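You operate a simulated robot arm through the tools that you are given. There is no shell and no other tool. Be economical: measure what you need, move in short steps, check, and stop when the job is done.

Carry out the task below with a simulated two-armed robot. There is one attempt and no reset: what you move stays moved.

JOB
Take the long tube on the top of the sample fridge and put it away on the cold bench beside the block.

The check looks at the end state, three seconds after you hand in, the way a careful person would. Anything else that was tipped, shoved, dropped, spilled or broken makes it a failure.

ROBOT AND FRAMES
Two 6-joint arms with two-finger parallel grippers on one trunk, on a base that drives. Base frame: it is fixed to the floor where the robot stands at the start and does not move with it; the origin is under the middle of the robot, x ahead of it, y to its left, z up. Units: mm, rad, N and s.
The left shoulder is at the start at [60, 187, 1147], the right one opposite. With the tool pointing down near the work surface each hand reaches from about 260 to 620 mm from the robot's upright axis, wherever it stands, measured 20 degrees to its own side. Places, roughly: cold bench beside the block [-3900, -3400, 900]. Payload 1.57 kg a hand.
Tool frame (each hand has its own): the origin (TCP) lies between the finger pads and is the grasp point; the fingertips stand 30 mm ahead of it; z points along the fingers, y is the line along which they close. Largest opening 110 mm; finger width 24, thickness 12; the body of the gripper, 48 by 112 mm, starts 78 mm behind the TCP.
Orientation is told as [roll, pitch, yaw] about the base's x, y, z axes, in that order, counted from this pose: with the fingers straight down and closing along the base's y, the tool's x points along the base's -x, its y along +y and its z along -z.

CONTROLS
- The arms move only by the tool send_rows. It takes "left_plan", "right_plan" or both (then of equal length, played together; a hand with none holds still); each is text: rows parted by semicolons, each of 7 numbers parted by spaces: the turn, a rotation vector about the tool's x, y, z in rad, then the shift along the tool's x, y, z in mm, then the opening, from 0 (shut) to 1 (fully open). In form: rx ry rz tx ty tz claw; .... A call has 1 to 20 rows; each row shifts and turns the commanded pose from where the row before left it, along the tool's axes as they then stand. Each row takes 0.2 s and may step no farther than 50 mm and 0.15 rad from the row before; otherwise, or with a gripper value out of range, the whole call is refused. A pose out of reach is approached as far as the arm can. The call stops where the force on the tool passes 40 N (or 10 N more than at its start, if that is more) or the arm is blocked; 0.2 s more then pass. Each finger travels about 153 mm/s and halts on what it meets, pressing with about 24 N; the grip force reading is that of the motor and also rises with nothing between the fingers. The clock runs only during rows and for 0.2 s after the last one: add rows that do not move to give the fingers time. The reply holds the time, the measured pose of the TCP, the force on the tool along the base axes, the opening and the grip force, in the units named above and with some noise.
- Cameras (640 x 400 px; columns grow to the right, rows downward): "scene" is now at [23.8, -0.5, 1696.5]; the picture's right is [0.04, -1.00, 0.00], its down [-0.78, -0.03, -0.62] and it looks along [0.62, 0.03, -0.78] (base axes); focal length 250 px, centre (320, 200). "left" rides on the left gripper at [70, -16, -141] in its tool frame; the picture's right is [0.23, 0.97, 0.00], its down [-0.86, 0.20, -0.48] and it looks along [-0.47, 0.11, 0.88] (tool axes); focal length 222 px, centre (320, 200). "right" rides on the right gripper at [70, 16, -141] in its tool frame; the picture's right is [-0.23, 0.97, 0.00], its down [-0.86, -0.20, -0.48] and it looks along [-0.47, -0.11, 0.88] (tool axes); focal length 222 px, centre (320, 200). There is no depth. A picture from a camera that has moved, and an enlarged one, comes with that camera's place and axes in the base frame and with its lens. The place of the scene camera against the robot may be out by one fixed shift of up to 18 mm in any direction.
- grab_frame(camera): a new picture of that camera. It takes no simulated time.
- raise_lower(by): slides the trunk up (or, below 0, down) by that many mm; the arms and the scene camera ride with it, the base frame stays. It gives what a move gives, with no picture.
- base_move(legs): drives the robot by 1 to 6 legs, each [ahead, left, turn to the left] in mm, mm and rad, along the robot's own axes; the way and the turn of a leg run together, so that a leg with both is an arc; at most 1500 mm and 3.142 rad a leg. The arms and the cameras ride along, it lands a little off, and it stops where it bumps. It gives what a move gives.
- head_to(pan, tilt): turns the head with the scene camera to pan (to the left, within 1.501 rad either way) and tilt (down, from -0.506 to 1.204), counted from straight ahead of the robot. It gives what a move gives.
- zoom(camera, box): a new picture of the part [left, top, right, bottom] of that camera's present view, enlarged. It takes no simulated time.
- sign_off(): hands the job in; it is judged then, once.

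Work in short steps. Places have to be worked out from the pictures, the camera data and where the tool is seen: move nearer, look again, correct. Check each grasp and each placing, and mend what went wrong. You have 120 turns and 92 pictures in all, those below and enlarged ones among them. Open the grippers and draw the arms clear of the work before you hand the job in, unless the task says otherwise; then end with one line.

The tools are called as a command line: name --argument value ..., lists and objects as JSON in quotes. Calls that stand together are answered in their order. send_rows: Moves the arms, as the interface text tells. Its arguments: {"type":"object","properties":{"left_plan":{"type":"string"},"right_plan":{"type":"string"}},"required":[]} The other tools are called the same way: raise_lower (by) slides the trunk up or down; base_move (legs) drives the base; head_to (pan, tilt) turns the head that bears the scene camera; grab_frame (camera) takes a picture; zoom (camera, box) takes an enlarged picture of a part of a camera's view; sign_off () hands the job in.

At the start:

```text
t: 0.0
left_ee_pos: [420.5, 205.1, 1139.2]
left_orientation: [0.002, -0.003, 0.001]
left_ft_force: [-0.1, -0.4, 0.3]
left_width: 110.1
left_grasp_force: 0.0
right_ee_pos: [414.9, -217.1, 1083.0]
right_orientation: [0.0, 0.001, 0.0]
right_ft_force: [0.4, -1.0, 0.5]
right_width: 110.0
right_grasp_force: 0.1
trunk travel left (down, up): [-775.0, 215.0]
robot x, y, heading: [-0.2, 2.0, 0.005]
head pan, tilt: [0.044, 0.897]
```

scene: 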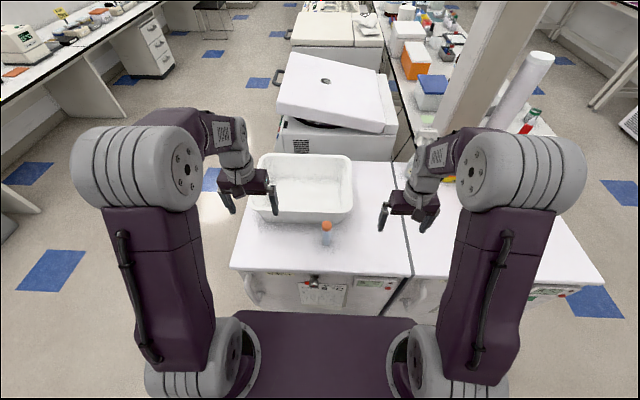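
right: 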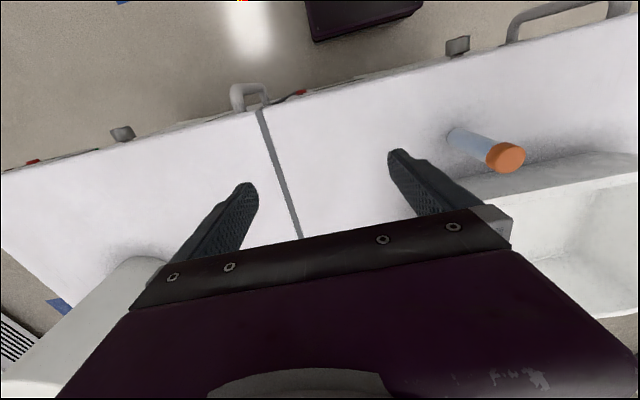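
left: 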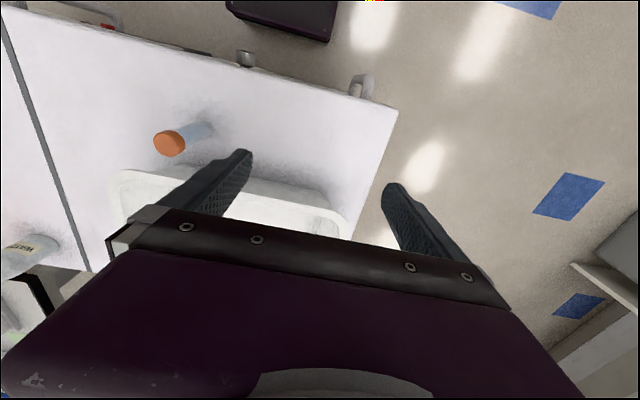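

The orange-capped tube seems to stand on the fridge top just in front of the white tray; I enlarge the view to check it and look for other tubes.

zoom --camera "scene" --box '[220, 130, 420, 290]'

zoom --camera "right" --box '[360, 80, 600, 230]'

zoom --camera "scene" --box '[380, 0, 640, 200]'

```text
2.50 times, centred on (320, 210) of scene
camera zoom: at [23.8, -0.5, 1696.5], right [0.04, -1.0, 0.0], down [-0.78, -0.03, -0.62], along [0.62, 0.03, -0.78], focal length 624 px, centre (320, 175)
```

zoom: 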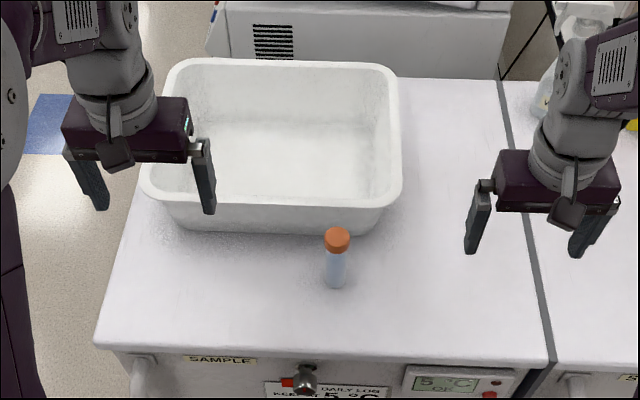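

```text
2.67 times, centred on (480, 155) of right
camera zoom: at [345.7, -199.6, 1225.4], right [0.23, 0.97, 0.0], down [0.86, -0.2, 0.48], along [0.47, -0.11, -0.88], focal length 592 px, centre (-107, 320)
```

zoom: 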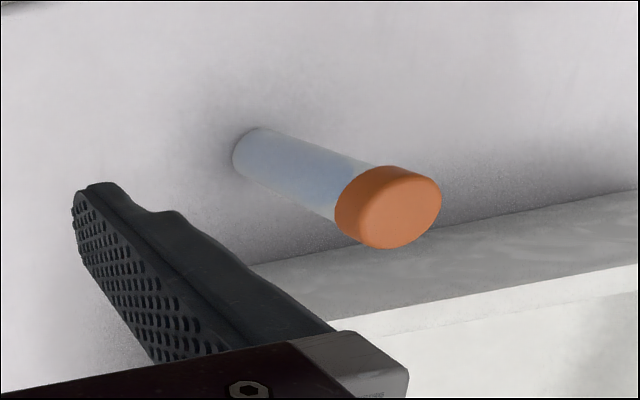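

```text
2.00 times, centred on (510, 100) of scene
camera zoom: at [23.8, -0.5, 1696.5], right [0.04, -1.0, 0.0], down [-0.78, -0.03, -0.62], along [0.62, 0.03, -0.78], focal length 499 px, centre (-60, 400)
```

zoom: 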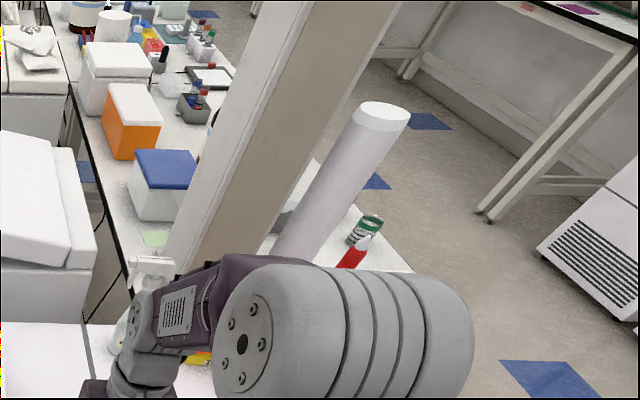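

The long tube stands upright at about (486, 6), roughly 110 mm tall. I bring the open right hand over it, still well above, to check.

send_rows --right_plan "0 0 0 -14 40 0 1; 0 0 0 -14 40 0 1; 0 0 0 -14 40 0 1; 0 0 0 -14 40 0 1; 0 0 0 -14 40 0 1; 0 0 0 0 22 0 1; 0 0 0 0 0 0 1; 0 0 0 0 0 0 1"

grab_frame --camera "right"

grab_frame --camera "left"

```text
t: 1.8
left_ee_pos: [421.1, 206.1, 1137.6]
left_orientation: [-0.001, 0.001, 0.001]
left_ft_force: [-0.2, 0.2, 1.2]
left_width: 109.9
left_grasp_force: 0.0
right_ee_pos: [484.2, 5.7, 1087.2]
right_orientation: [0.0, -0.001, 0.0]
right_ft_force: [-0.4, -0.5, 0.2]
right_width: 110.0
right_grasp_force: 0.0
trunk travel left (down, up): [-775.0, 215.0]
robot x, y, heading: [-3.3, -0.3, 0.004]
head pan, tilt: [0.044, 0.897]
```

```text
85 pictures are left
camera right: at [414.9, 23.2, 1227.5], right [0.23, 0.97, 0.0], down [0.86, -0.2, 0.48], along [0.47, -0.11, -0.88], focal length 222 px, centre (320, 200)
```

right: 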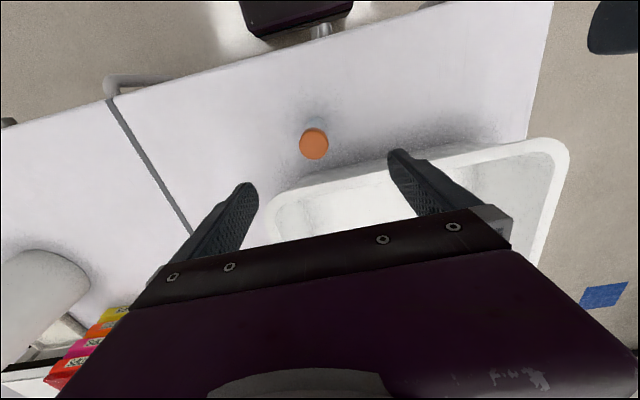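

```text
84 pictures are left
camera left: at [351.8, 190.0, 1278.2], right [-0.23, 0.97, 0.0], down [0.85, 0.2, 0.48], along [0.47, 0.11, -0.88], focal length 222 px, centre (320, 200)
```

left: 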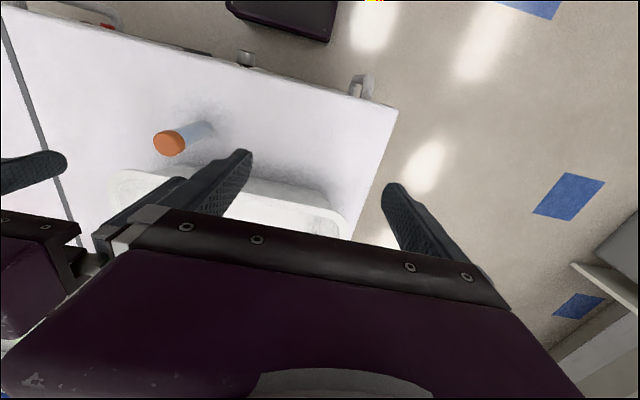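

From both hand cameras the tube's axis is at about (480, 2) with its top near z 965. I correct by 4 mm and go down in steps to TCP z ≈ 907.

send_rows --right_plan "0 0 0 4 -4 20 1; 0 0 0 0 0 30 1; 0 0 0 0 0 30 1; 0 0 0 0 0 20 1; 0 0 0 0 0 0 1"

grab_frame --camera "right"

grab_frame --camera "scene"

```text
t: 3.0
left_ee_pos: [421.9, 205.8, 1137.2]
left_orientation: [0.0, -0.001, 0.002]
left_ft_force: [0.5, 0.7, -0.1]
left_width: 110.2
left_grasp_force: 0.0
right_ee_pos: [481.5, 1.3, 981.7]
right_orientation: [-0.001, 0.0, 0.0]
right_ft_force: [-1.0, 0.3, 0.5]
right_width: 109.9
right_grasp_force: 0.1
trunk travel left (down, up): [-775.0, 215.0]
robot x, y, heading: [-0.2, 3.1, -0.005]
head pan, tilt: [0.044, 0.897]
```

```text
83 pictures are left
camera right: at [411.4, 18.3, 1124.2], right [0.23, 0.97, 0.0], down [0.85, -0.2, 0.48], along [0.47, -0.11, -0.88], focal length 222 px, centre (320, 200)
```

right: 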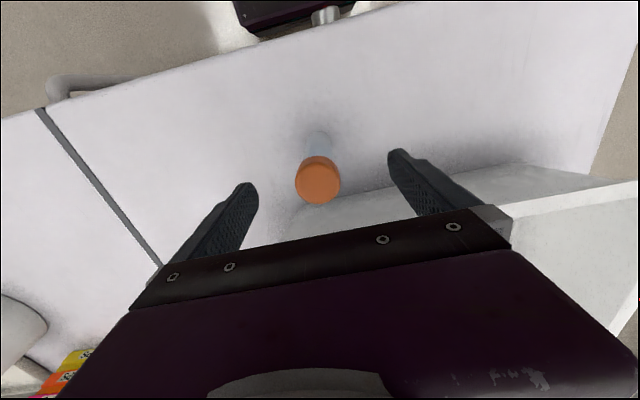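

```text
82 pictures are left
camera scene: at [23.6, -0.4, 1696.5], right [0.04, -1.0, 0.0], down [-0.78, -0.03, -0.62], along [0.62, 0.03, -0.78], focal length 250 px, centre (320, 200)
```

scene: 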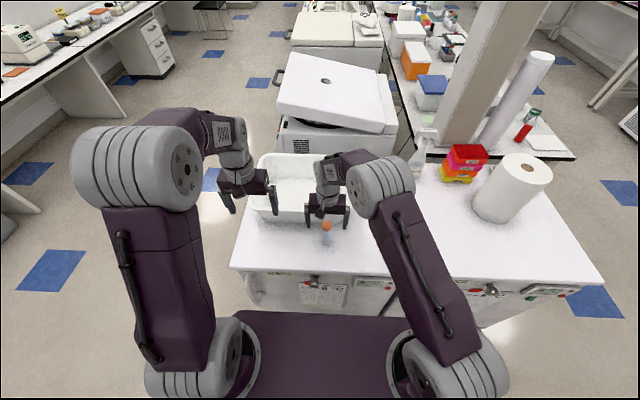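

Cap is centred between the fingers and the tray is some 50 mm clear. I descend to z ≈ 907 and close.

send_rows --right_plan "0 0 0 1 0 25 1; 0 0 0 0 0 25 1; 0 0 0 0 0 24 1; 0 0 0 0 0 0 1; 0 0 0 0 0 0 0.6; 0 0 0 0 0 0 0.3; 0 0 0 0 0 0 0; 0 0 0 0 0 0 0; 0 0 0 0 0 0 0"

grab_frame --camera "right"

```text
t: 5.0
left_ee_pos: [421.3, 206.3, 1137.8]
left_orientation: [0.001, -0.002, 0.0]
left_ft_force: [0.4, -0.1, -0.4]
left_width: 109.8
left_grasp_force: 0.0
right_ee_pos: [481.2, 1.4, 910.4]
right_orientation: [0.0, -0.001, -0.001]
right_ft_force: [0.1, -0.4, 0.2]
right_width: 30.5
right_grasp_force: 23.6
trunk travel left (down, up): [-775.0, 215.0]
robot x, y, heading: [-4.1, -0.6, 0.002]
head pan, tilt: [0.044, 0.897]
```

```text
81 pictures are left
camera right: at [410.8, 17.8, 1050.8], right [0.23, 0.97, 0.0], down [0.86, -0.2, 0.48], along [0.47, -0.11, -0.88], focal length 222 px, centre (320, 200)
```

right: 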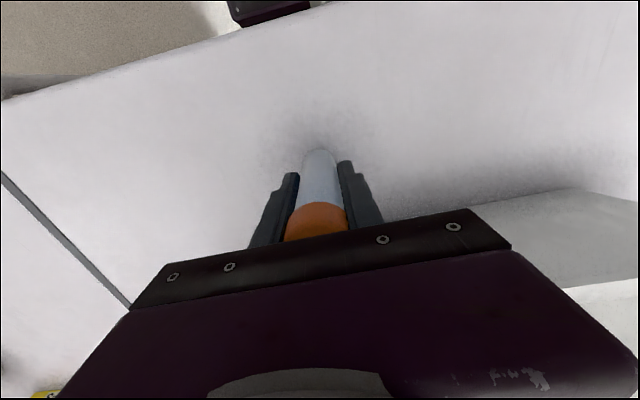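

Gripped (30.5 mm, 24 N), with the TCP about 60 mm above the tube's foot. I lift straight up and then draw in toward the right side.

send_rows --right_plan "0 0 0 0 0 -15 0; 0 0 0 0 0 -30 0; 0 0 0 0 0 -40 0; 0 0 0 0 0 -40 0; 0 0 0 0 0 -40 0; 0 0 0 0 0 -25 0; 0 0 0 15 -35 0 0; 0 0 0 15 -40 0 0; 0 0 0 15 -40 0 0; 0 0 0 15 -40 0 0; 0 0 0 10 -40 0 0; 0 0 0 0 0 0 0"

grab_frame --camera "right"

head_to --pan -1.5 --tilt 0.35

grab_frame --camera "scene"

head_to --pan 1.5 --tilt 0.35

grab_frame --camera "scene"

```text
t: 7.6
left_ee_pos: [421.7, 205.9, 1138.6]
left_orientation: [-0.002, 0.0, 0.001]
left_ft_force: [0.6, 0.2, 0.2]
left_width: 109.9
left_grasp_force: 0.0
right_ee_pos: [411.9, -193.8, 1100.1]
right_orientation: [0.0, 0.001, 0.0]
right_ft_force: [0.1, -1.2, -0.2]
right_width: 31.0
right_grasp_force: 23.8
trunk travel left (down, up): [-775.0, 215.0]
robot x, y, heading: [2.5, 2.8, -0.002]
head pan, tilt: [0.044, 0.897]
```

```text
80 pictures are left
camera right: at [342.7, -176.9, 1241.1], right [0.23, 0.97, 0.0], down [0.86, -0.2, 0.48], along [0.47, -0.11, -0.88], focal length 222 px, centre (320, 200)
```

right: 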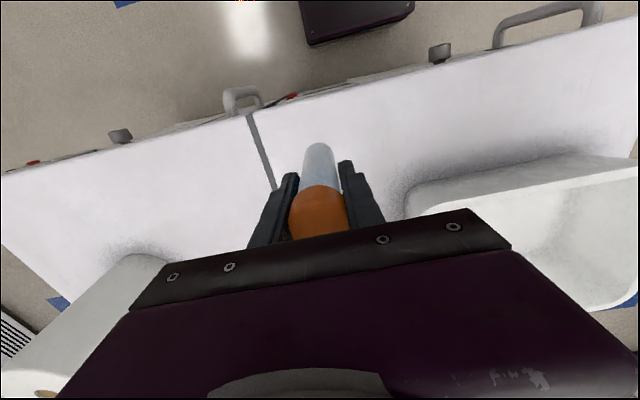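

```text
t: 9.2
left_ee_pos: [421.1, 205.8, 1138.3]
left_orientation: [0.001, -0.002, 0.003]
left_ft_force: [0.0, -0.1, 0.1]
left_width: 109.7
left_grasp_force: 0.2
right_ee_pos: [412.2, -193.9, 1100.8]
right_orientation: [0.0, 0.001, -0.002]
right_ft_force: [-0.2, -0.4, -0.5]
right_width: 32.3
right_grasp_force: 24.4
trunk travel left (down, up): [-775.0, 215.0]
robot x, y, heading: [-0.3, 0.9, 0.001]
head pan, tilt: [-1.499, 0.351]
```

```text
79 pictures are left
camera scene: at [-45.0, -96.8, 1743.8], right [-1.0, -0.07, 0.0], down [-0.03, 0.34, -0.94], along [0.07, -0.94, -0.34], focal length 250 px, centre (320, 200)
```

scene: 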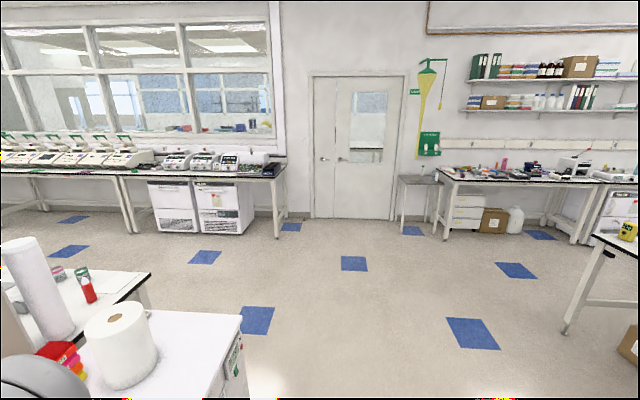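

```text
t: 11.8
left_ee_pos: [421.6, 205.0, 1137.3]
left_orientation: [0.001, -0.002, 0.001]
left_ft_force: [0.2, 0.4, 0.5]
left_width: 110.1
left_grasp_force: 0.1
right_ee_pos: [413.1, -194.9, 1099.6]
right_orientation: [-0.001, 0.0, 0.0]
right_ft_force: [0.8, -0.4, -0.1]
right_width: 32.3
right_grasp_force: 23.5
trunk travel left (down, up): [-775.0, 215.0]
robot x, y, heading: [1.7, -4.3, 0.002]
head pan, tilt: [1.499, 0.351]
```

```text
78 pictures are left
camera scene: at [-45.1, 89.0, 1743.8], right [1.0, -0.07, 0.0], down [-0.02, -0.34, -0.94], along [0.07, 0.94, -0.34], focal length 250 px, centre (320, 200)
```

scene: 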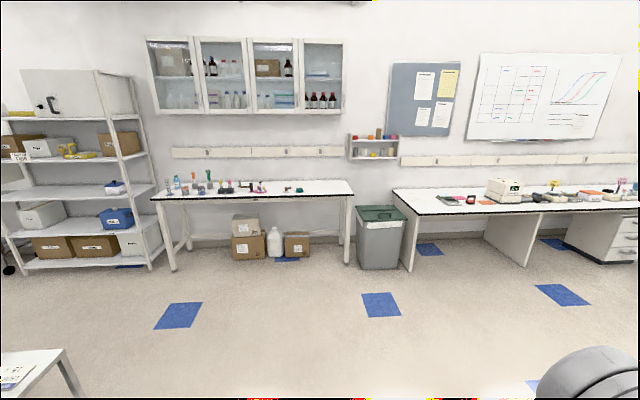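

The tube is held and clear. The goal is behind to the right and there is a table behind me at about x < -1000, so I back off 330 mm and turn right on the spot, then look around.

base_move --legs '[[-330, 0, 0], [0, 0, -1.57]]'

head_to --pan -1.0 --tilt 0.4

grab_frame --camera "scene"

head_to --pan -0.3 --tilt 0.4

grab_frame --camera "scene"

```text
t: 17.8
left_ee_pos: [-117.6, -418.3, 1138.2]
left_orientation: [0.002, -0.002, -1.552]
left_ft_force: [-0.4, 0.1, -0.6]
left_width: 110.1
left_grasp_force: 0.1
right_ee_pos: [-516.8, -416.9, 1099.8]
right_orientation: [-0.001, 0.001, -1.551]
right_ft_force: [-0.2, 0.3, -0.9]
right_width: 32.3
right_grasp_force: 24.0
trunk travel left (down, up): [-775.0, 215.0]
robot x, y, heading: [-327.2, 1.2, -1.556]
head pan, tilt: [1.499, 0.351]
```

```text
t: 20.1
left_ee_pos: [-117.3, -418.3, 1138.0]
left_orientation: [0.001, -0.003, -1.552]
left_ft_force: [0.8, -0.4, 0.1]
left_width: 110.0
left_grasp_force: 0.1
right_ee_pos: [-517.4, -415.5, 1098.9]
right_orientation: [0.002, -0.001, -1.552]
right_ft_force: [-1.3, -0.4, -0.7]
right_width: 32.1
right_grasp_force: 24.1
trunk travel left (down, up): [-775.0, 215.0]
robot x, y, heading: [-329.4, -1.9, -1.556]
head pan, tilt: [-1.0, 0.4]
```

```text
77 pictures are left
camera scene: at [-400.3, 4.3, 1739.3], right [-0.55, 0.83, 0.0], down [0.32, 0.22, -0.92], along [-0.77, -0.51, -0.39], focal length 250 px, centre (320, 200)
```

scene: 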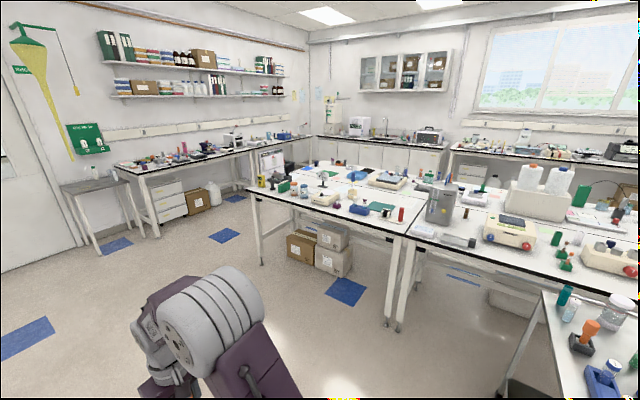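

```text
t: 21.1
left_ee_pos: [-117.4, -418.0, 1138.2]
left_orientation: [0.003, -0.002, -1.553]
left_ft_force: [-0.3, -0.3, 0.0]
left_width: 109.9
left_grasp_force: 0.0
right_ee_pos: [-517.8, -417.0, 1099.6]
right_orientation: [-0.001, 0.0, -1.555]
right_ft_force: [1.0, 0.2, -0.6]
right_width: 32.1
right_grasp_force: 23.8
trunk travel left (down, up): [-775.0, 215.0]
robot x, y, heading: [-327.8, 0.1, -1.552]
head pan, tilt: [-0.3, 0.4]
```

```text
76 pictures are left
camera scene: at [-349.3, -33.2, 1739.2], right [-0.96, 0.28, 0.0], down [0.11, 0.37, -0.92], along [-0.26, -0.88, -0.39], focal length 250 px, centre (320, 200)
```

scene: 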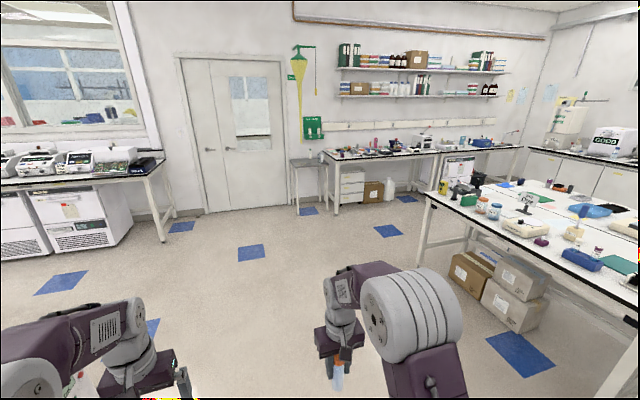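

The goal projects at about (273, 142) in the first picture: the right end of the bench along the far wall. I enlarge that.

head_to --pan -0.8 --tilt 0.4

zoom --camera "scene" --box '[240, 90, 440, 215]'

```text
t: 22.1
left_ee_pos: [-117.5, -417.1, 1137.3]
left_orientation: [0.003, -0.002, -1.554]
left_ft_force: [-0.6, -0.2, 1.2]
left_width: 110.0
left_grasp_force: 0.1
right_ee_pos: [-517.5, -416.1, 1099.1]
right_orientation: [-0.001, 0.001, -1.554]
right_ft_force: [0.0, 0.1, -1.1]
right_width: 32.0
right_grasp_force: 24.2
trunk travel left (down, up): [-775.0, 215.0]
robot x, y, heading: [-334.3, -0.6, -1.553]
head pan, tilt: [-0.799, 0.4]
```

```text
3.20 times, centred on (340, 152) of scene
camera zoom: at [-388.3, -10.1, 1739.3], right [-0.71, 0.7, 0.0], down [0.27, 0.28, -0.92], along [-0.65, -0.65, -0.39], focal length 799 px, centre (256, 352)
```

zoom: 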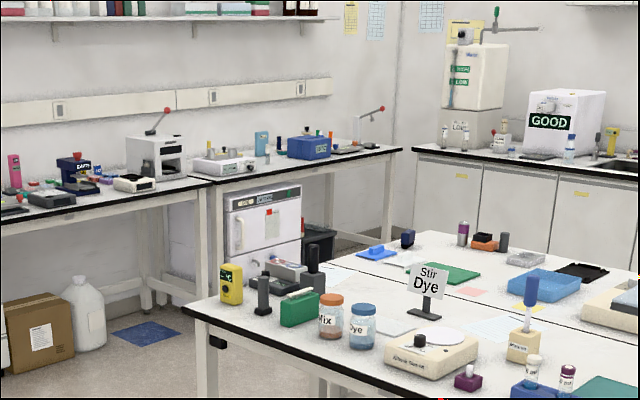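

I drive over the clear floor toward the far wall first, keeping away from the island (corner near (-2085, -1940)), then look to the right.

base_move --legs '[[1450, -300, 0], [800, -400, 0]]'

head_to --pan -1.2 --tilt 0.4

grab_frame --camera "scene"

```text
t: 33.6
left_ee_pos: [-666.0, -2658.5, 1138.2]
left_orientation: [0.0, -0.003, -1.482]
left_ft_force: [-0.3, 0.3, -0.3]
left_width: 110.1
left_grasp_force: 0.1
right_ee_pos: [-1064.3, -2685.1, 1100.9]
right_orientation: [0.001, 0.0, -1.483]
right_ft_force: [-0.1, -0.2, -0.3]
right_width: 32.1
right_grasp_force: 24.4
trunk travel left (down, up): [-775.0, 215.0]
robot x, y, heading: [-909.9, -2253.6, -1.482]
head pan, tilt: [-0.799, 0.4]
```

```text
t: 34.5
left_ee_pos: [-667.0, -2659.1, 1138.0]
left_orientation: [0.002, -0.001, -1.483]
left_ft_force: [-0.8, 0.1, 0.9]
left_width: 109.8
left_grasp_force: 0.0
right_ee_pos: [-1064.3, -2685.2, 1098.5]
right_orientation: [0.002, 0.0, -1.484]
right_ft_force: [0.1, -0.3, -0.9]
right_width: 32.0
right_grasp_force: 23.8
trunk travel left (down, up): [-775.0, 215.0]
robot x, y, heading: [-907.8, -2258.1, -1.483]
head pan, tilt: [-1.201, 0.4]
```

```text
74 pictures are left
camera scene: at [-988.1, -2242.9, 1739.3], right [-0.44, 0.9, 0.0], down [0.35, 0.17, -0.92], along [-0.83, -0.41, -0.39], focal length 250 px, centre (320, 200)
```

scene: 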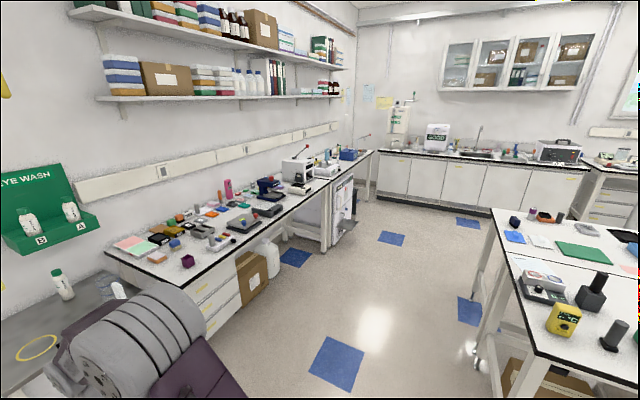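

The aisle between the wall bench (edge y ≈ -3250) and the island end (y ≈ -1810) is about 1.4 m wide. I square up and strafe right along its middle, y ≈ -2400.

base_move --legs '[[140, 0, -0.088], [0, -1400, 0], [0, -1000, 0]]'

head_to --pan -0.5 --tilt 0.6

grab_frame --camera "scene"

```text
t: 47.1
left_ee_pos: [-3087.1, -2826.2, 1138.7]
left_orientation: [0.0, -0.003, -1.55]
left_ft_force: [-0.2, 0.3, 0.3]
left_width: 110.0
left_grasp_force: 0.1
right_ee_pos: [-3487.2, -2824.3, 1101.2]
right_orientation: [0.001, 0.0, -1.552]
right_ft_force: [0.0, -0.3, -1.2]
right_width: 32.1
right_grasp_force: 23.6
trunk travel left (down, up): [-775.0, 215.0]
robot x, y, heading: [-3299.7, -2408.6, -1.553]
head pan, tilt: [-1.201, 0.4]
```

```text
t: 48.2
left_ee_pos: [-3088.4, -2826.7, 1138.4]
left_orientation: [0.002, -0.002, -1.551]
left_ft_force: [0.2, 0.5, 0.4]
left_width: 109.7
left_grasp_force: 0.0
right_ee_pos: [-3487.5, -2824.4, 1100.2]
right_orientation: [-0.002, -0.001, -1.552]
right_ft_force: [0.3, 0.6, -0.3]
right_width: 32.3
right_grasp_force: 23.8
trunk travel left (down, up): [-775.0, 215.0]
robot x, y, heading: [-3302.7, -2409.7, -1.551]
head pan, tilt: [-0.499, 0.6]
```

```text
73 pictures are left
camera scene: at [-3335.7, -2431.3, 1721.0], right [-0.89, 0.46, 0.0], down [0.26, 0.5, -0.83], along [-0.38, -0.73, -0.56], focal length 250 px, centre (320, 200)
```

scene: 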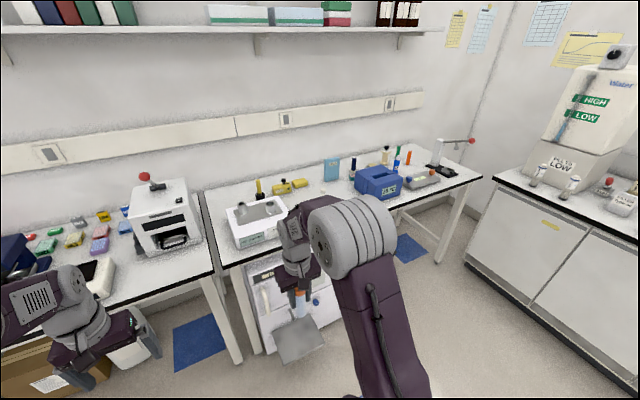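

The goal spot is hidden behind my right arm. I strafe 450 mm further right and look again, tilting the head down.

base_move --legs '[[0, -450, -0.02]]'

head_to --pan 0.0 --tilt 0.75

grab_frame --camera "scene"

grab_frame --camera "right"

```text
t: 51.0
left_ee_pos: [-3551.3, -2834.7, 1138.1]
left_orientation: [0.001, -0.002, -1.568]
left_ft_force: [1.0, -0.5, 0.6]
left_width: 110.0
left_grasp_force: 0.2
right_ee_pos: [-3950.7, -2825.9, 1099.9]
right_orientation: [-0.001, 0.0, -1.569]
right_ft_force: [-0.7, 0.8, 0.2]
right_width: 32.4
right_grasp_force: 23.9
trunk travel left (down, up): [-775.0, 215.0]
robot x, y, heading: [-3757.0, -2411.4, -1.565]
head pan, tilt: [-0.499, 0.6]
```

```text
t: 51.9
left_ee_pos: [-3552.0, -2834.5, 1138.5]
left_orientation: [0.003, -0.002, -1.57]
left_ft_force: [0.1, 0.2, -0.4]
left_width: 109.9
left_grasp_force: 0.0
right_ee_pos: [-3952.1, -2826.3, 1098.3]
right_orientation: [-0.001, 0.002, -1.569]
right_ft_force: [0.6, 0.1, -0.2]
right_width: 32.2
right_grasp_force: 24.3
trunk travel left (down, up): [-775.0, 215.0]
robot x, y, heading: [-3760.0, -2412.6, -1.571]
head pan, tilt: [0.0, 0.75]
```

```text
72 pictures are left
camera scene: at [-3750.3, -2440.3, 1708.2], right [-1.0, 0.0, 0.0], down [0.0, 0.68, -0.73], along [0.0, -0.73, -0.68], focal length 250 px, centre (320, 200)
```

scene: 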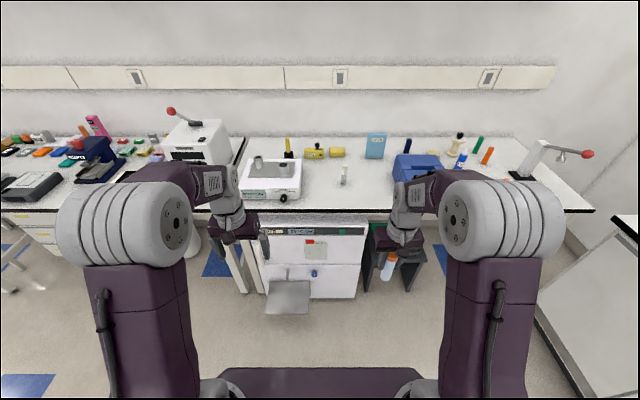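

```text
71 pictures are left
camera right: at [-3935.6, -2755.5, 1241.0], right [0.97, -0.23, 0.0], down [-0.2, -0.86, 0.48], along [-0.11, -0.47, -0.88], focal length 222 px, centre (320, 200)
```

right: 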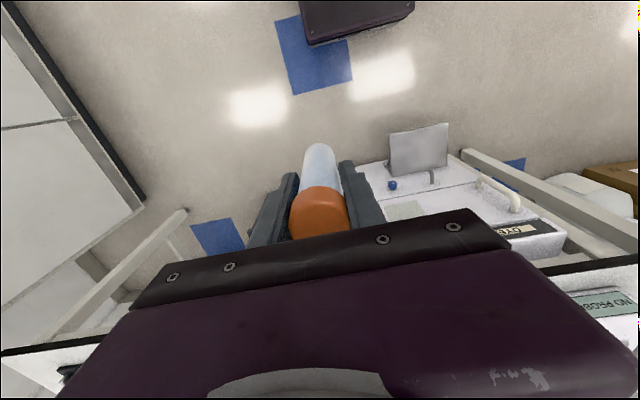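

I enlarge the bench in front to identify the block.

zoom --camera "scene" --box '[230, 115, 550, 315]'

zoom --camera "scene" --box '[300, 125, 460, 225]'

zoom --camera "scene" --box '[0, 100, 240, 250]'

```text
2.00 times, centred on (390, 215) of scene
camera zoom: at [-3750.3, -2440.3, 1708.2], right [-1.0, 0.0, 0.0], down [0.0, 0.68, -0.73], along [0.0, -0.73, -0.68], focal length 499 px, centre (180, 170)
```

zoom: 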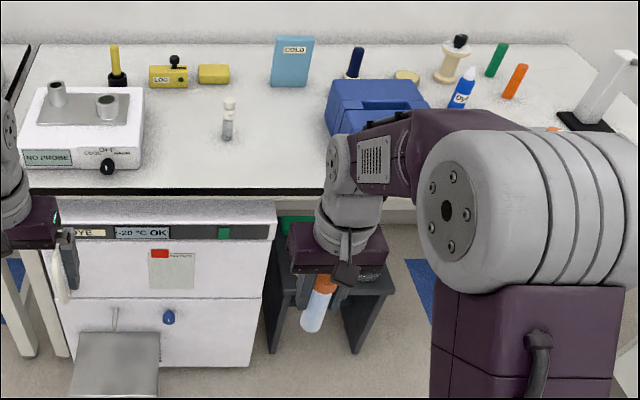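

```text
4.00 times, centred on (380, 175) of scene
camera zoom: at [-3750.3, -2440.3, 1708.2], right [-1.0, 0.0, 0.0], down [0.0, 0.68, -0.73], along [0.0, -0.73, -0.68], focal length 998 px, centre (80, 300)
```

zoom: 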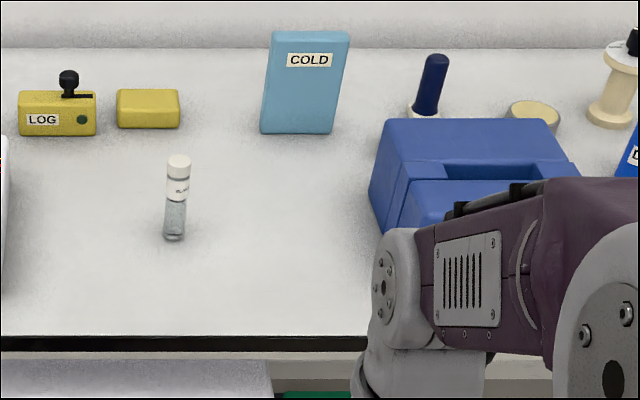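

```text
2.67 times, centred on (120, 175) of scene
camera zoom: at [-3750.3, -2440.3, 1708.2], right [-1.0, 0.0, 0.0], down [0.0, 0.68, -0.73], along [0.0, -0.73, -0.68], focal length 666 px, centre (853, 267)
```

zoom: 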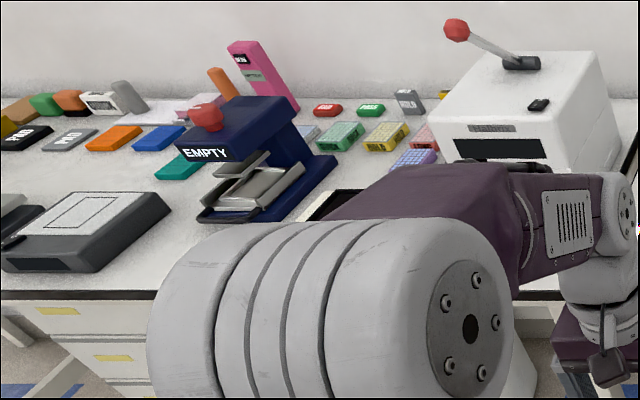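

A light-blue slab marked COLD and a blue box are candidates for the block; I need to see the blue box unobstructed, so I strafe right 330 mm.

base_move --legs '[[0, -330, 0]]'

zoom --camera "scene" --box '[220, 100, 420, 225]'

```text
t: 54.1
left_ee_pos: [-3872.3, -2834.0, 1136.8]
left_orientation: [-0.002, -0.001, -1.558]
left_ft_force: [0.1, -0.1, -0.1]
left_width: 109.9
left_grasp_force: 0.0
right_ee_pos: [-4272.3, -2829.3, 1100.3]
right_orientation: [-0.001, 0.001, -1.558]
right_ft_force: [-0.4, 0.0, -0.3]
right_width: 31.9
right_grasp_force: 24.3
trunk travel left (down, up): [-775.0, 215.0]
robot x, y, heading: [-4083.9, -2414.8, -1.562]
head pan, tilt: [0.0, 0.75]
```

```text
3.20 times, centred on (320, 162) of scene
camera zoom: at [-4073.0, -2442.1, 1708.1], right [-1.0, -0.01, 0.0], down [-0.01, 0.68, -0.73], along [0.01, -0.73, -0.68], focal length 799 px, centre (320, 320)
```

zoom: 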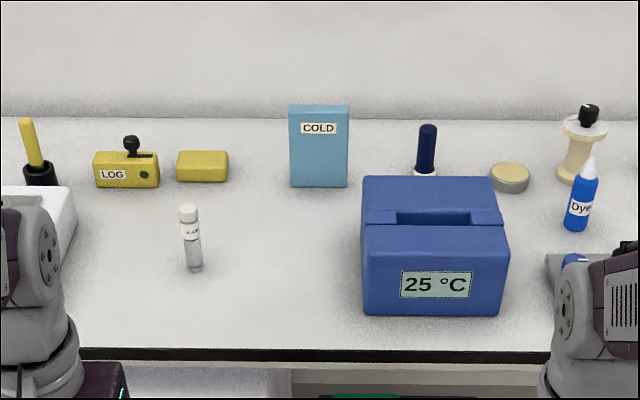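

The block is the blue "25 °C" block, whose left face is at x ≈ -4145, with a vial at about (-3858, -3487). I'll set the tube at about (-3970, -3410), in the free space beside the block. First I strafe back left 280 mm and advance 480 mm.

base_move --legs '[[0, 280, -0.01], [480, 0, 0]]'

head_to --pan -0.2 --tilt 0.95

grab_frame --camera "scene"

grab_frame --camera "right"

grab_frame --camera "left"

```text
t: 58.4
left_ee_pos: [-3607.8, -3294.5, 1138.8]
left_orientation: [0.003, -0.001, -1.59]
left_ft_force: [0.7, 1.3, 0.6]
left_width: 109.9
left_grasp_force: 0.1
right_ee_pos: [-4006.9, -3276.9, 1100.2]
right_orientation: [0.0, -0.001, -1.592]
right_ft_force: [0.1, -0.4, 0.3]
right_width: 32.4
right_grasp_force: 24.3
trunk travel left (down, up): [-775.0, 215.0]
robot x, y, heading: [-3807.4, -2867.9, -1.596]
head pan, tilt: [0.0, 0.75]
```

```text
t: 59.1
left_ee_pos: [-3607.5, -3294.4, 1137.7]
left_orientation: [0.005, 0.0, -1.589]
left_ft_force: [0.0, 0.1, 0.1]
left_width: 109.8
left_grasp_force: 0.1
right_ee_pos: [-4007.3, -3276.7, 1099.9]
right_orientation: [-0.001, 0.0, -1.592]
right_ft_force: [0.4, 0.2, -0.7]
right_width: 32.0
right_grasp_force: 23.7
trunk travel left (down, up): [-775.0, 215.0]
robot x, y, heading: [-3805.9, -2870.4, -1.587]
head pan, tilt: [-0.201, 0.949]
```

```text
66 pictures are left
camera scene: at [-3811.6, -2884.6, 1692.7], right [-0.98, 0.22, 0.0], down [0.18, 0.79, -0.58], along [-0.13, -0.57, -0.81], focal length 250 px, centre (320, 200)
```

scene: 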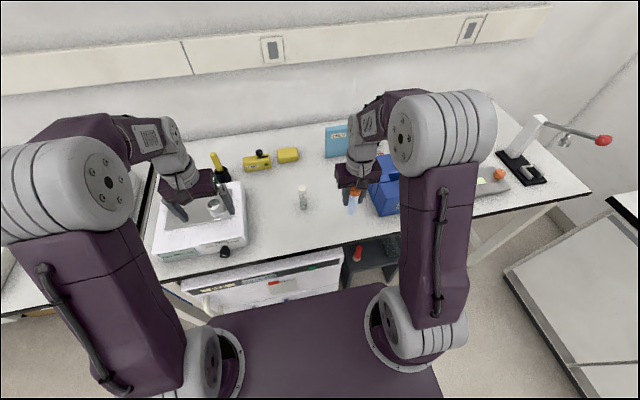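

```text
65 pictures are left
camera right: at [-3989.7, -3207.5, 1240.9], right [0.97, -0.25, 0.0], down [-0.22, -0.85, 0.48], along [-0.12, -0.46, -0.88], focal length 222 px, centre (320, 200)
```

right: 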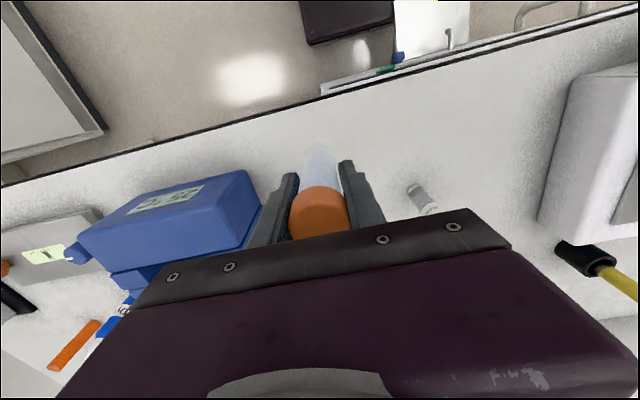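

```text
64 pictures are left
camera left: at [-3622.8, -3224.0, 1278.1], right [0.98, 0.21, 0.0], down [0.18, -0.86, 0.48], along [0.1, -0.47, -0.88], focal length 222 px, centre (320, 200)
```

left: 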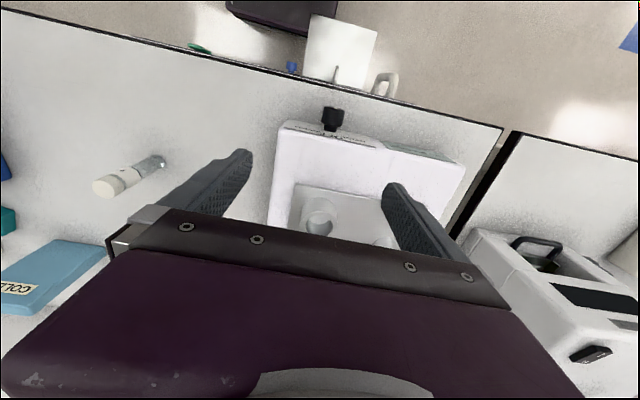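

Intersecting both hand cameras' rays, the vial is at (-3876, -3404) and the bench surface at z ≈ 905, with its edge at y ≈ -3235. The tube slipped down to about 82 mm below the TCP, so contact is due near TCP z 987. I move over (-3993, -3385) and descend to z ≈ 1010.

send_rows --right_plan "0 0 0 -28 4 0 0; 0 0 0 -28 4 0 0; 0 0 0 -28 4 0 0; 0 0 0 -24 4 0 0; 0 0 0 0 0 30 0; 0 0 0 0 0 30 0; 0 0 0 0 0 30 0; 0 0 0 0 0 0 0; 0 0 0 0 0 0 0"

grab_frame --camera "right"

grab_frame --camera "left"

zoom --camera "scene" --box '[270, 110, 430, 260]'

```text
t: 61.1
left_ee_pos: [-3607.6, -3294.2, 1138.0]
left_orientation: [0.002, 0.0, -1.589]
left_ft_force: [1.1, -0.5, 0.2]
left_width: 110.2
left_grasp_force: 0.1
right_ee_pos: [-3992.9, -3385.3, 1014.4]
right_orientation: [-0.001, 0.0, -1.591]
right_ft_force: [-0.5, 0.3, 0.0]
right_width: 32.0
right_grasp_force: 24.3
trunk travel left (down, up): [-775.0, 215.0]
robot x, y, heading: [-3804.6, -2868.5, -1.592]
head pan, tilt: [-0.201, 0.949]
```

```text
63 pictures are left
camera right: at [-3974.4, -3315.0, 1154.9], right [0.97, -0.25, 0.0], down [-0.22, -0.85, 0.48], along [-0.12, -0.46, -0.88], focal length 222 px, centre (320, 200)
```

right: 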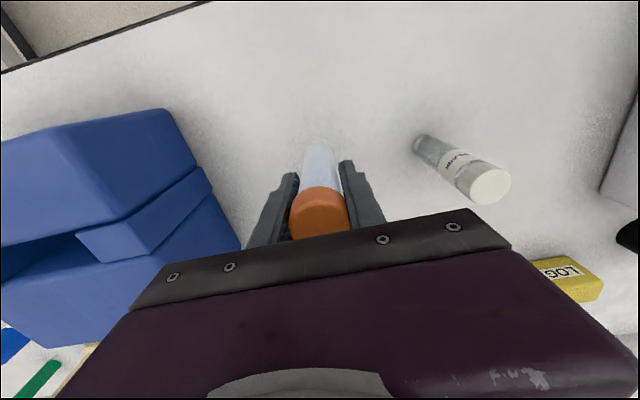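

```text
62 pictures are left
camera left: at [-3622.8, -3223.3, 1278.4], right [0.98, 0.21, 0.0], down [0.18, -0.86, 0.48], along [0.1, -0.47, -0.88], focal length 222 px, centre (320, 200)
```

left: 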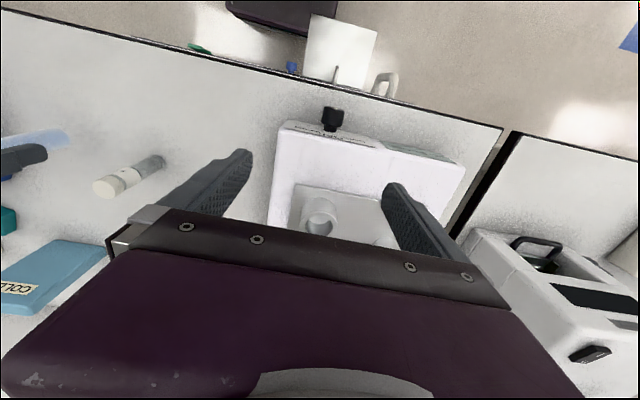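

```text
2.67 times, centred on (350, 185) of scene
camera zoom: at [-3811.6, -2883.7, 1692.6], right [-0.98, 0.22, 0.0], down [0.18, 0.79, -0.58], along [-0.13, -0.57, -0.81], focal length 666 px, centre (240, 240)
```

zoom: 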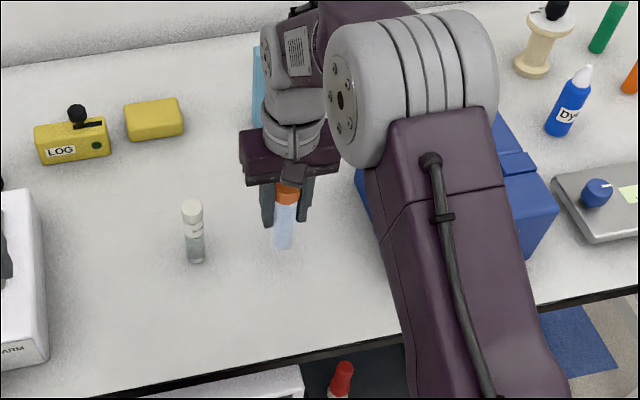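

Clear of block and vial. I descend slowly toward the expected contact and watch the force.

send_rows --right_plan "0 0 0 0 0 12 0; 0 0 0 0 0 6 0; 0 0 0 0 0 2 0; 0 0 0 0 0 2 0; 0 0 0 0 0 0 0"

zoom --camera "right" --box '[220, 90, 420, 250]'

zoom --camera "left" --box '[0, 90, 160, 190]'

```text
t: 62.3
left_ee_pos: [-3608.4, -3295.0, 1137.0]
left_orientation: [0.001, -0.002, -1.589]
left_ft_force: [-0.2, 0.4, 0.9]
left_width: 110.0
left_grasp_force: 0.0
right_ee_pos: [-3993.9, -3386.1, 989.4]
right_orientation: [-0.001, 0.001, -1.593]
right_ft_force: [0.1, 0.2, -0.5]
right_width: 32.0
right_grasp_force: 23.6
trunk travel left (down, up): [-775.0, 215.0]
robot x, y, heading: [-3802.0, -2869.6, -1.591]
head pan, tilt: [-0.201, 0.949]
```

```text
2.50 times, centred on (320, 170) of right
camera zoom: at [-3975.9, -3316.1, 1130.6], right [0.97, -0.25, 0.0], down [-0.22, -0.85, 0.48], along [-0.12, -0.46, -0.88], focal length 555 px, centre (320, 275)
```

zoom: 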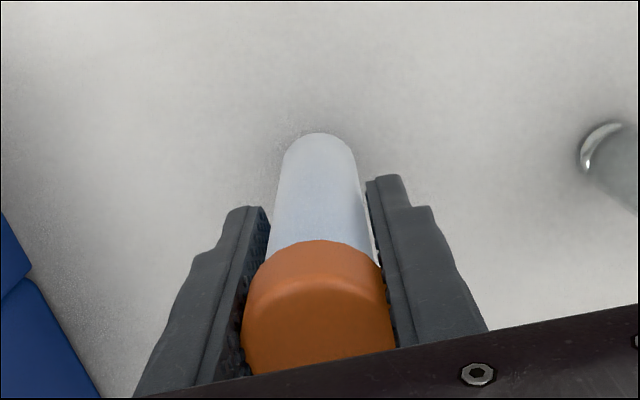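

```text
4.00 times, centred on (80, 140) of left
camera zoom: at [-3622.8, -3223.5, 1278.3], right [0.98, 0.21, 0.0], down [0.18, -0.86, 0.48], along [0.1, -0.47, -0.88], focal length 888 px, centre (1280, 440)
```

zoom: 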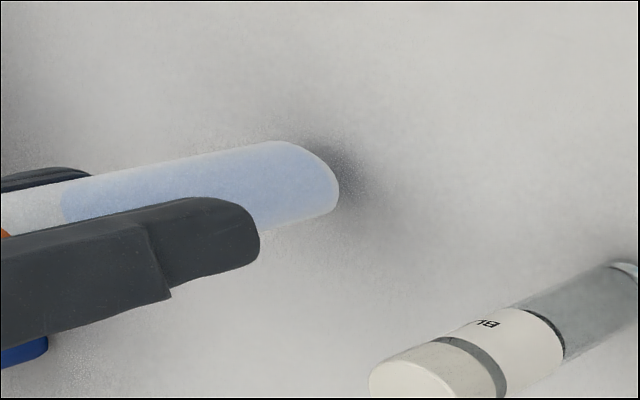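

Contact shadow shows the foot just above the bench. I creep down in 1–2 mm rows.

send_rows --right_plan "0 0 0 0 0 1.5 0; 0 0 0 0 0 1.5 0; 0 0 0 0 0 0 0"

send_rows --right_plan "0 0 0 0 0 1.5 0; 0 0 0 0 0 1.5 0; 0 0 0 0 0 0 0"

```text
t: 63.1
left_ee_pos: [-3609.3, -3294.4, 1138.4]
left_orientation: [0.003, -0.002, -1.59]
left_ft_force: [-0.7, 0.2, -0.1]
left_width: 109.9
left_grasp_force: 0.1
right_ee_pos: [-3992.9, -3385.8, 985.8]
right_orientation: [0.0, -0.001, -1.593]
right_ft_force: [-0.1, -0.6, -0.5]
right_width: 32.1
right_grasp_force: 24.3
trunk travel left (down, up): [-775.0, 215.0]
robot x, y, heading: [-3805.2, -2866.2, -1.593]
head pan, tilt: [-0.201, 0.949]
```

```text
t: 63.9
left_ee_pos: [-3608.4, -3294.3, 1137.7]
left_orientation: [0.001, -0.002, -1.59]
left_ft_force: [0.1, -0.2, 0.1]
left_width: 110.3
left_grasp_force: 0.1
right_ee_pos: [-3993.6, -3385.3, 982.1]
right_orientation: [-0.001, -0.001, -1.592]
right_ft_force: [-0.3, 0.6, -0.9]
right_width: 32.2
right_grasp_force: 24.3
trunk travel left (down, up): [-775.0, 215.0]
robot x, y, heading: [-3804.3, -2868.5, -1.597]
head pan, tilt: [-0.201, 0.949]
```

No contact yet, so I keep creeping down.

send_rows --right_plan "0 0 0 0 0 1.5 0; 0 0 0 0 0 1.5 0; 0 0 0 0 0 0 0"

zoom --camera "left" --box '[0, 90, 160, 190]'

```text
t: 64.7
left_ee_pos: [-3608.1, -3294.4, 1139.2]
left_orientation: [0.002, -0.002, -1.588]
left_ft_force: [-1.0, -1.5, 0.6]
left_width: 109.7
left_grasp_force: 0.1
right_ee_pos: [-3994.1, -3385.1, 978.8]
right_orientation: [0.0, 0.0, -1.591]
right_ft_force: [0.3, 0.4, -0.2]
right_width: 32.4
right_grasp_force: 24.3
trunk travel left (down, up): [-775.0, 215.0]
robot x, y, heading: [-3806.3, -2866.3, -1.588]
head pan, tilt: [-0.201, 0.949]
```

```text
4.00 times, centred on (80, 140) of left
camera zoom: at [-3622.7, -3223.4, 1278.3], right [0.98, 0.21, 0.0], down [0.18, -0.86, 0.48], along [0.1, -0.47, -0.88], focal length 888 px, centre (1280, 440)
```

zoom: 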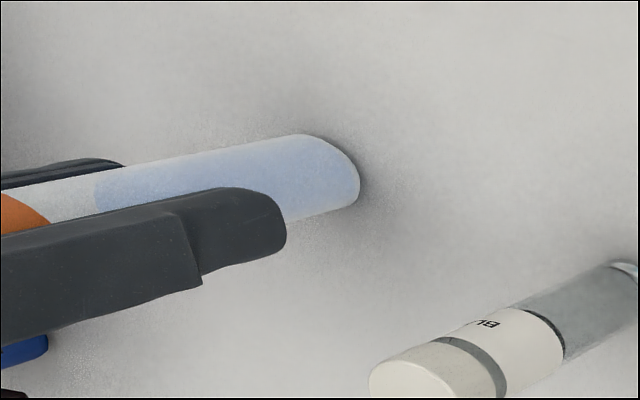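

The foot computes to about z 893 and is still just off the surface; I continue creeping.

send_rows --right_plan "0 0 0 0 0 1 0; 0 0 0 0 0 1 0; 0 0 0 0 0 1 0; 0 0 0 0 0 0 0"

send_rows --right_plan "0 0 0 0 0 1 0; 0 0 0 0 0 1 0; 0 0 0 0 0 1 0; 0 0 0 0 0 0 0"

zoom --camera "left" --box '[0, 90, 160, 190]'

```text
t: 65.7
left_ee_pos: [-3606.8, -3292.5, 1138.2]
left_orientation: [0.0, -0.003, -1.59]
left_ft_force: [0.5, -1.6, -0.4]
left_width: 110.0
left_grasp_force: 0.0
right_ee_pos: [-3993.7, -3384.7, 978.8]
right_orientation: [0.0, -0.005, -1.593]
right_ft_force: [-0.2, -1.8, 22.9]
right_width: 32.1
right_grasp_force: 23.7
trunk travel left (down, up): [-775.0, 215.0]
robot x, y, heading: [-3805.6, -2868.1, -1.592]
head pan, tilt: [-0.201, 0.949]
```

```text
t: 66.7
left_ee_pos: [-3606.1, -3291.8, 1139.2]
left_orientation: [0.0, -0.004, -1.589]
left_ft_force: [0.5, 0.3, -0.4]
left_width: 110.3
left_grasp_force: 0.2
right_ee_pos: [-3992.1, -3382.8, 974.9]
right_orientation: [-0.002, -0.004, -1.593]
right_ft_force: [-1.1, -1.7, 29.7]
right_width: 32.1
right_grasp_force: 24.1
trunk travel left (down, up): [-775.0, 215.0]
robot x, y, heading: [-3803.8, -2864.4, -1.591]
head pan, tilt: [-0.201, 0.949]
```

```text
4.00 times, centred on (80, 140) of left
camera zoom: at [-3621.7, -3220.0, 1279.3], right [0.98, 0.21, 0.0], down [0.18, -0.86, 0.48], along [0.1, -0.47, -0.88], focal length 888 px, centre (1280, 440)
```

zoom: 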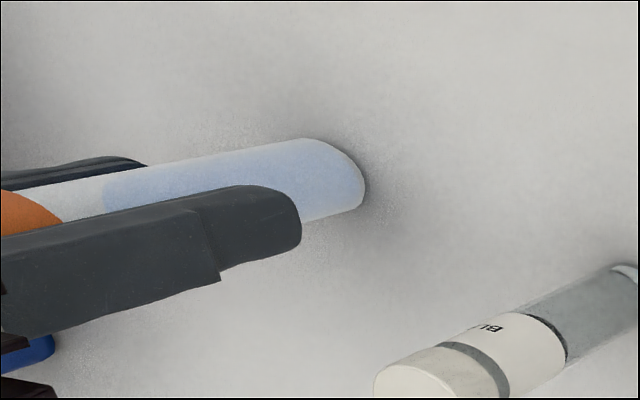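

Contact: 23–30 N upward at z ≈ 979. I relax the press by moving up a little and read the force before opening.

send_rows --right_plan "0 0 0 0 0 -1 0; 0 0 0 0 0 -1 0; 0 0 0 0 0 0 0; 0 0 0 0 0 0 0"

```text
t: 67.7
left_ee_pos: [-3606.7, -3292.8, 1137.0]
left_orientation: [0.0, -0.002, -1.591]
left_ft_force: [0.1, -0.4, -0.4]
left_width: 109.8
left_grasp_force: 0.0
right_ee_pos: [-3992.3, -3383.6, 974.4]
right_orientation: [-0.002, -0.001, -1.592]
right_ft_force: [0.2, -0.2, 9.9]
right_width: 32.5
right_grasp_force: 23.8
trunk travel left (down, up): [-775.0, 215.0]
robot x, y, heading: [-3803.7, -2870.4, -1.589]
head pan, tilt: [-0.201, 0.949]
```

The press is down to 10 N; 0.9 mm more brings it to about zero, then I open gently to a moderate width.

send_rows --right_plan "0 0 0 0 0 -0.9 0; 0 0 0 0 0 0 0; 0 0 0 0 0 0 0.3; 0 0 0 0 0 0 0.35; 0 0 0 0 0 0 0.45; 0 0 0 0 0 0 0.6; 0 0 0 0 0 0 0.6; 0 0 0 0 0 0 0.6"

grab_frame --camera "right"

zoom --camera "left" --box '[0, 90, 160, 190]'

```text
t: 69.5
left_ee_pos: [-3607.8, -3294.0, 1138.0]
left_orientation: [0.002, -0.001, -1.589]
left_ft_force: [0.3, -0.2, 0.0]
left_width: 110.0
left_grasp_force: 0.0
right_ee_pos: [-3995.1, -3384.1, 976.8]
right_orientation: [0.0, -0.001, -1.592]
right_ft_force: [-0.6, 0.0, 0.2]
right_width: 66.3
right_grasp_force: 0.1
trunk travel left (down, up): [-775.0, 215.0]
robot x, y, heading: [-3803.1, -2870.5, -1.588]
head pan, tilt: [-0.201, 0.949]
```

```text
56 pictures are left
camera right: at [-3976.4, -3314.7, 1118.2], right [0.97, -0.25, 0.0], down [-0.22, -0.85, 0.48], along [-0.12, -0.46, -0.88], focal length 222 px, centre (320, 200)
```

right: 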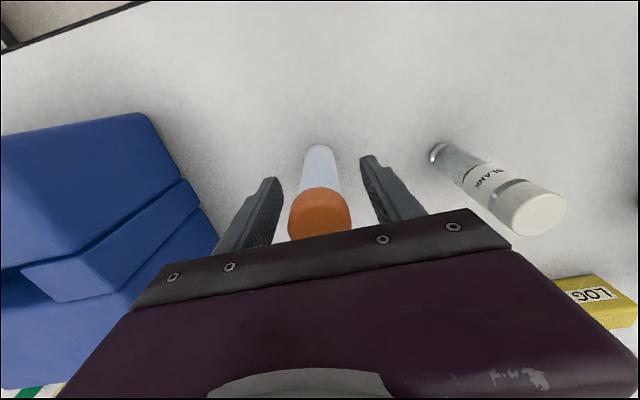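

```text
4.00 times, centred on (80, 140) of left
camera zoom: at [-3622.8, -3223.5, 1278.3], right [0.98, 0.21, 0.0], down [0.18, -0.86, 0.48], along [0.1, -0.47, -0.88], focal length 888 px, centre (1280, 440)
```

zoom: 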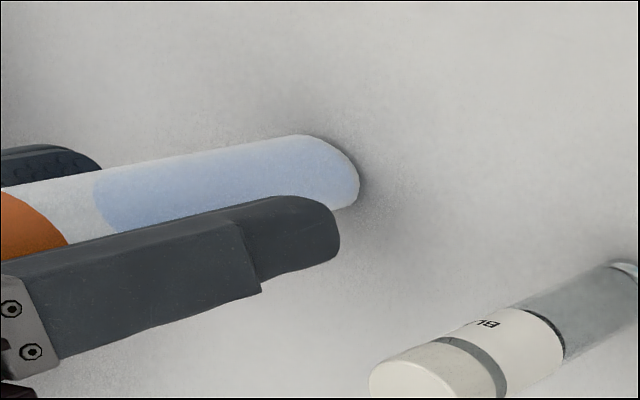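

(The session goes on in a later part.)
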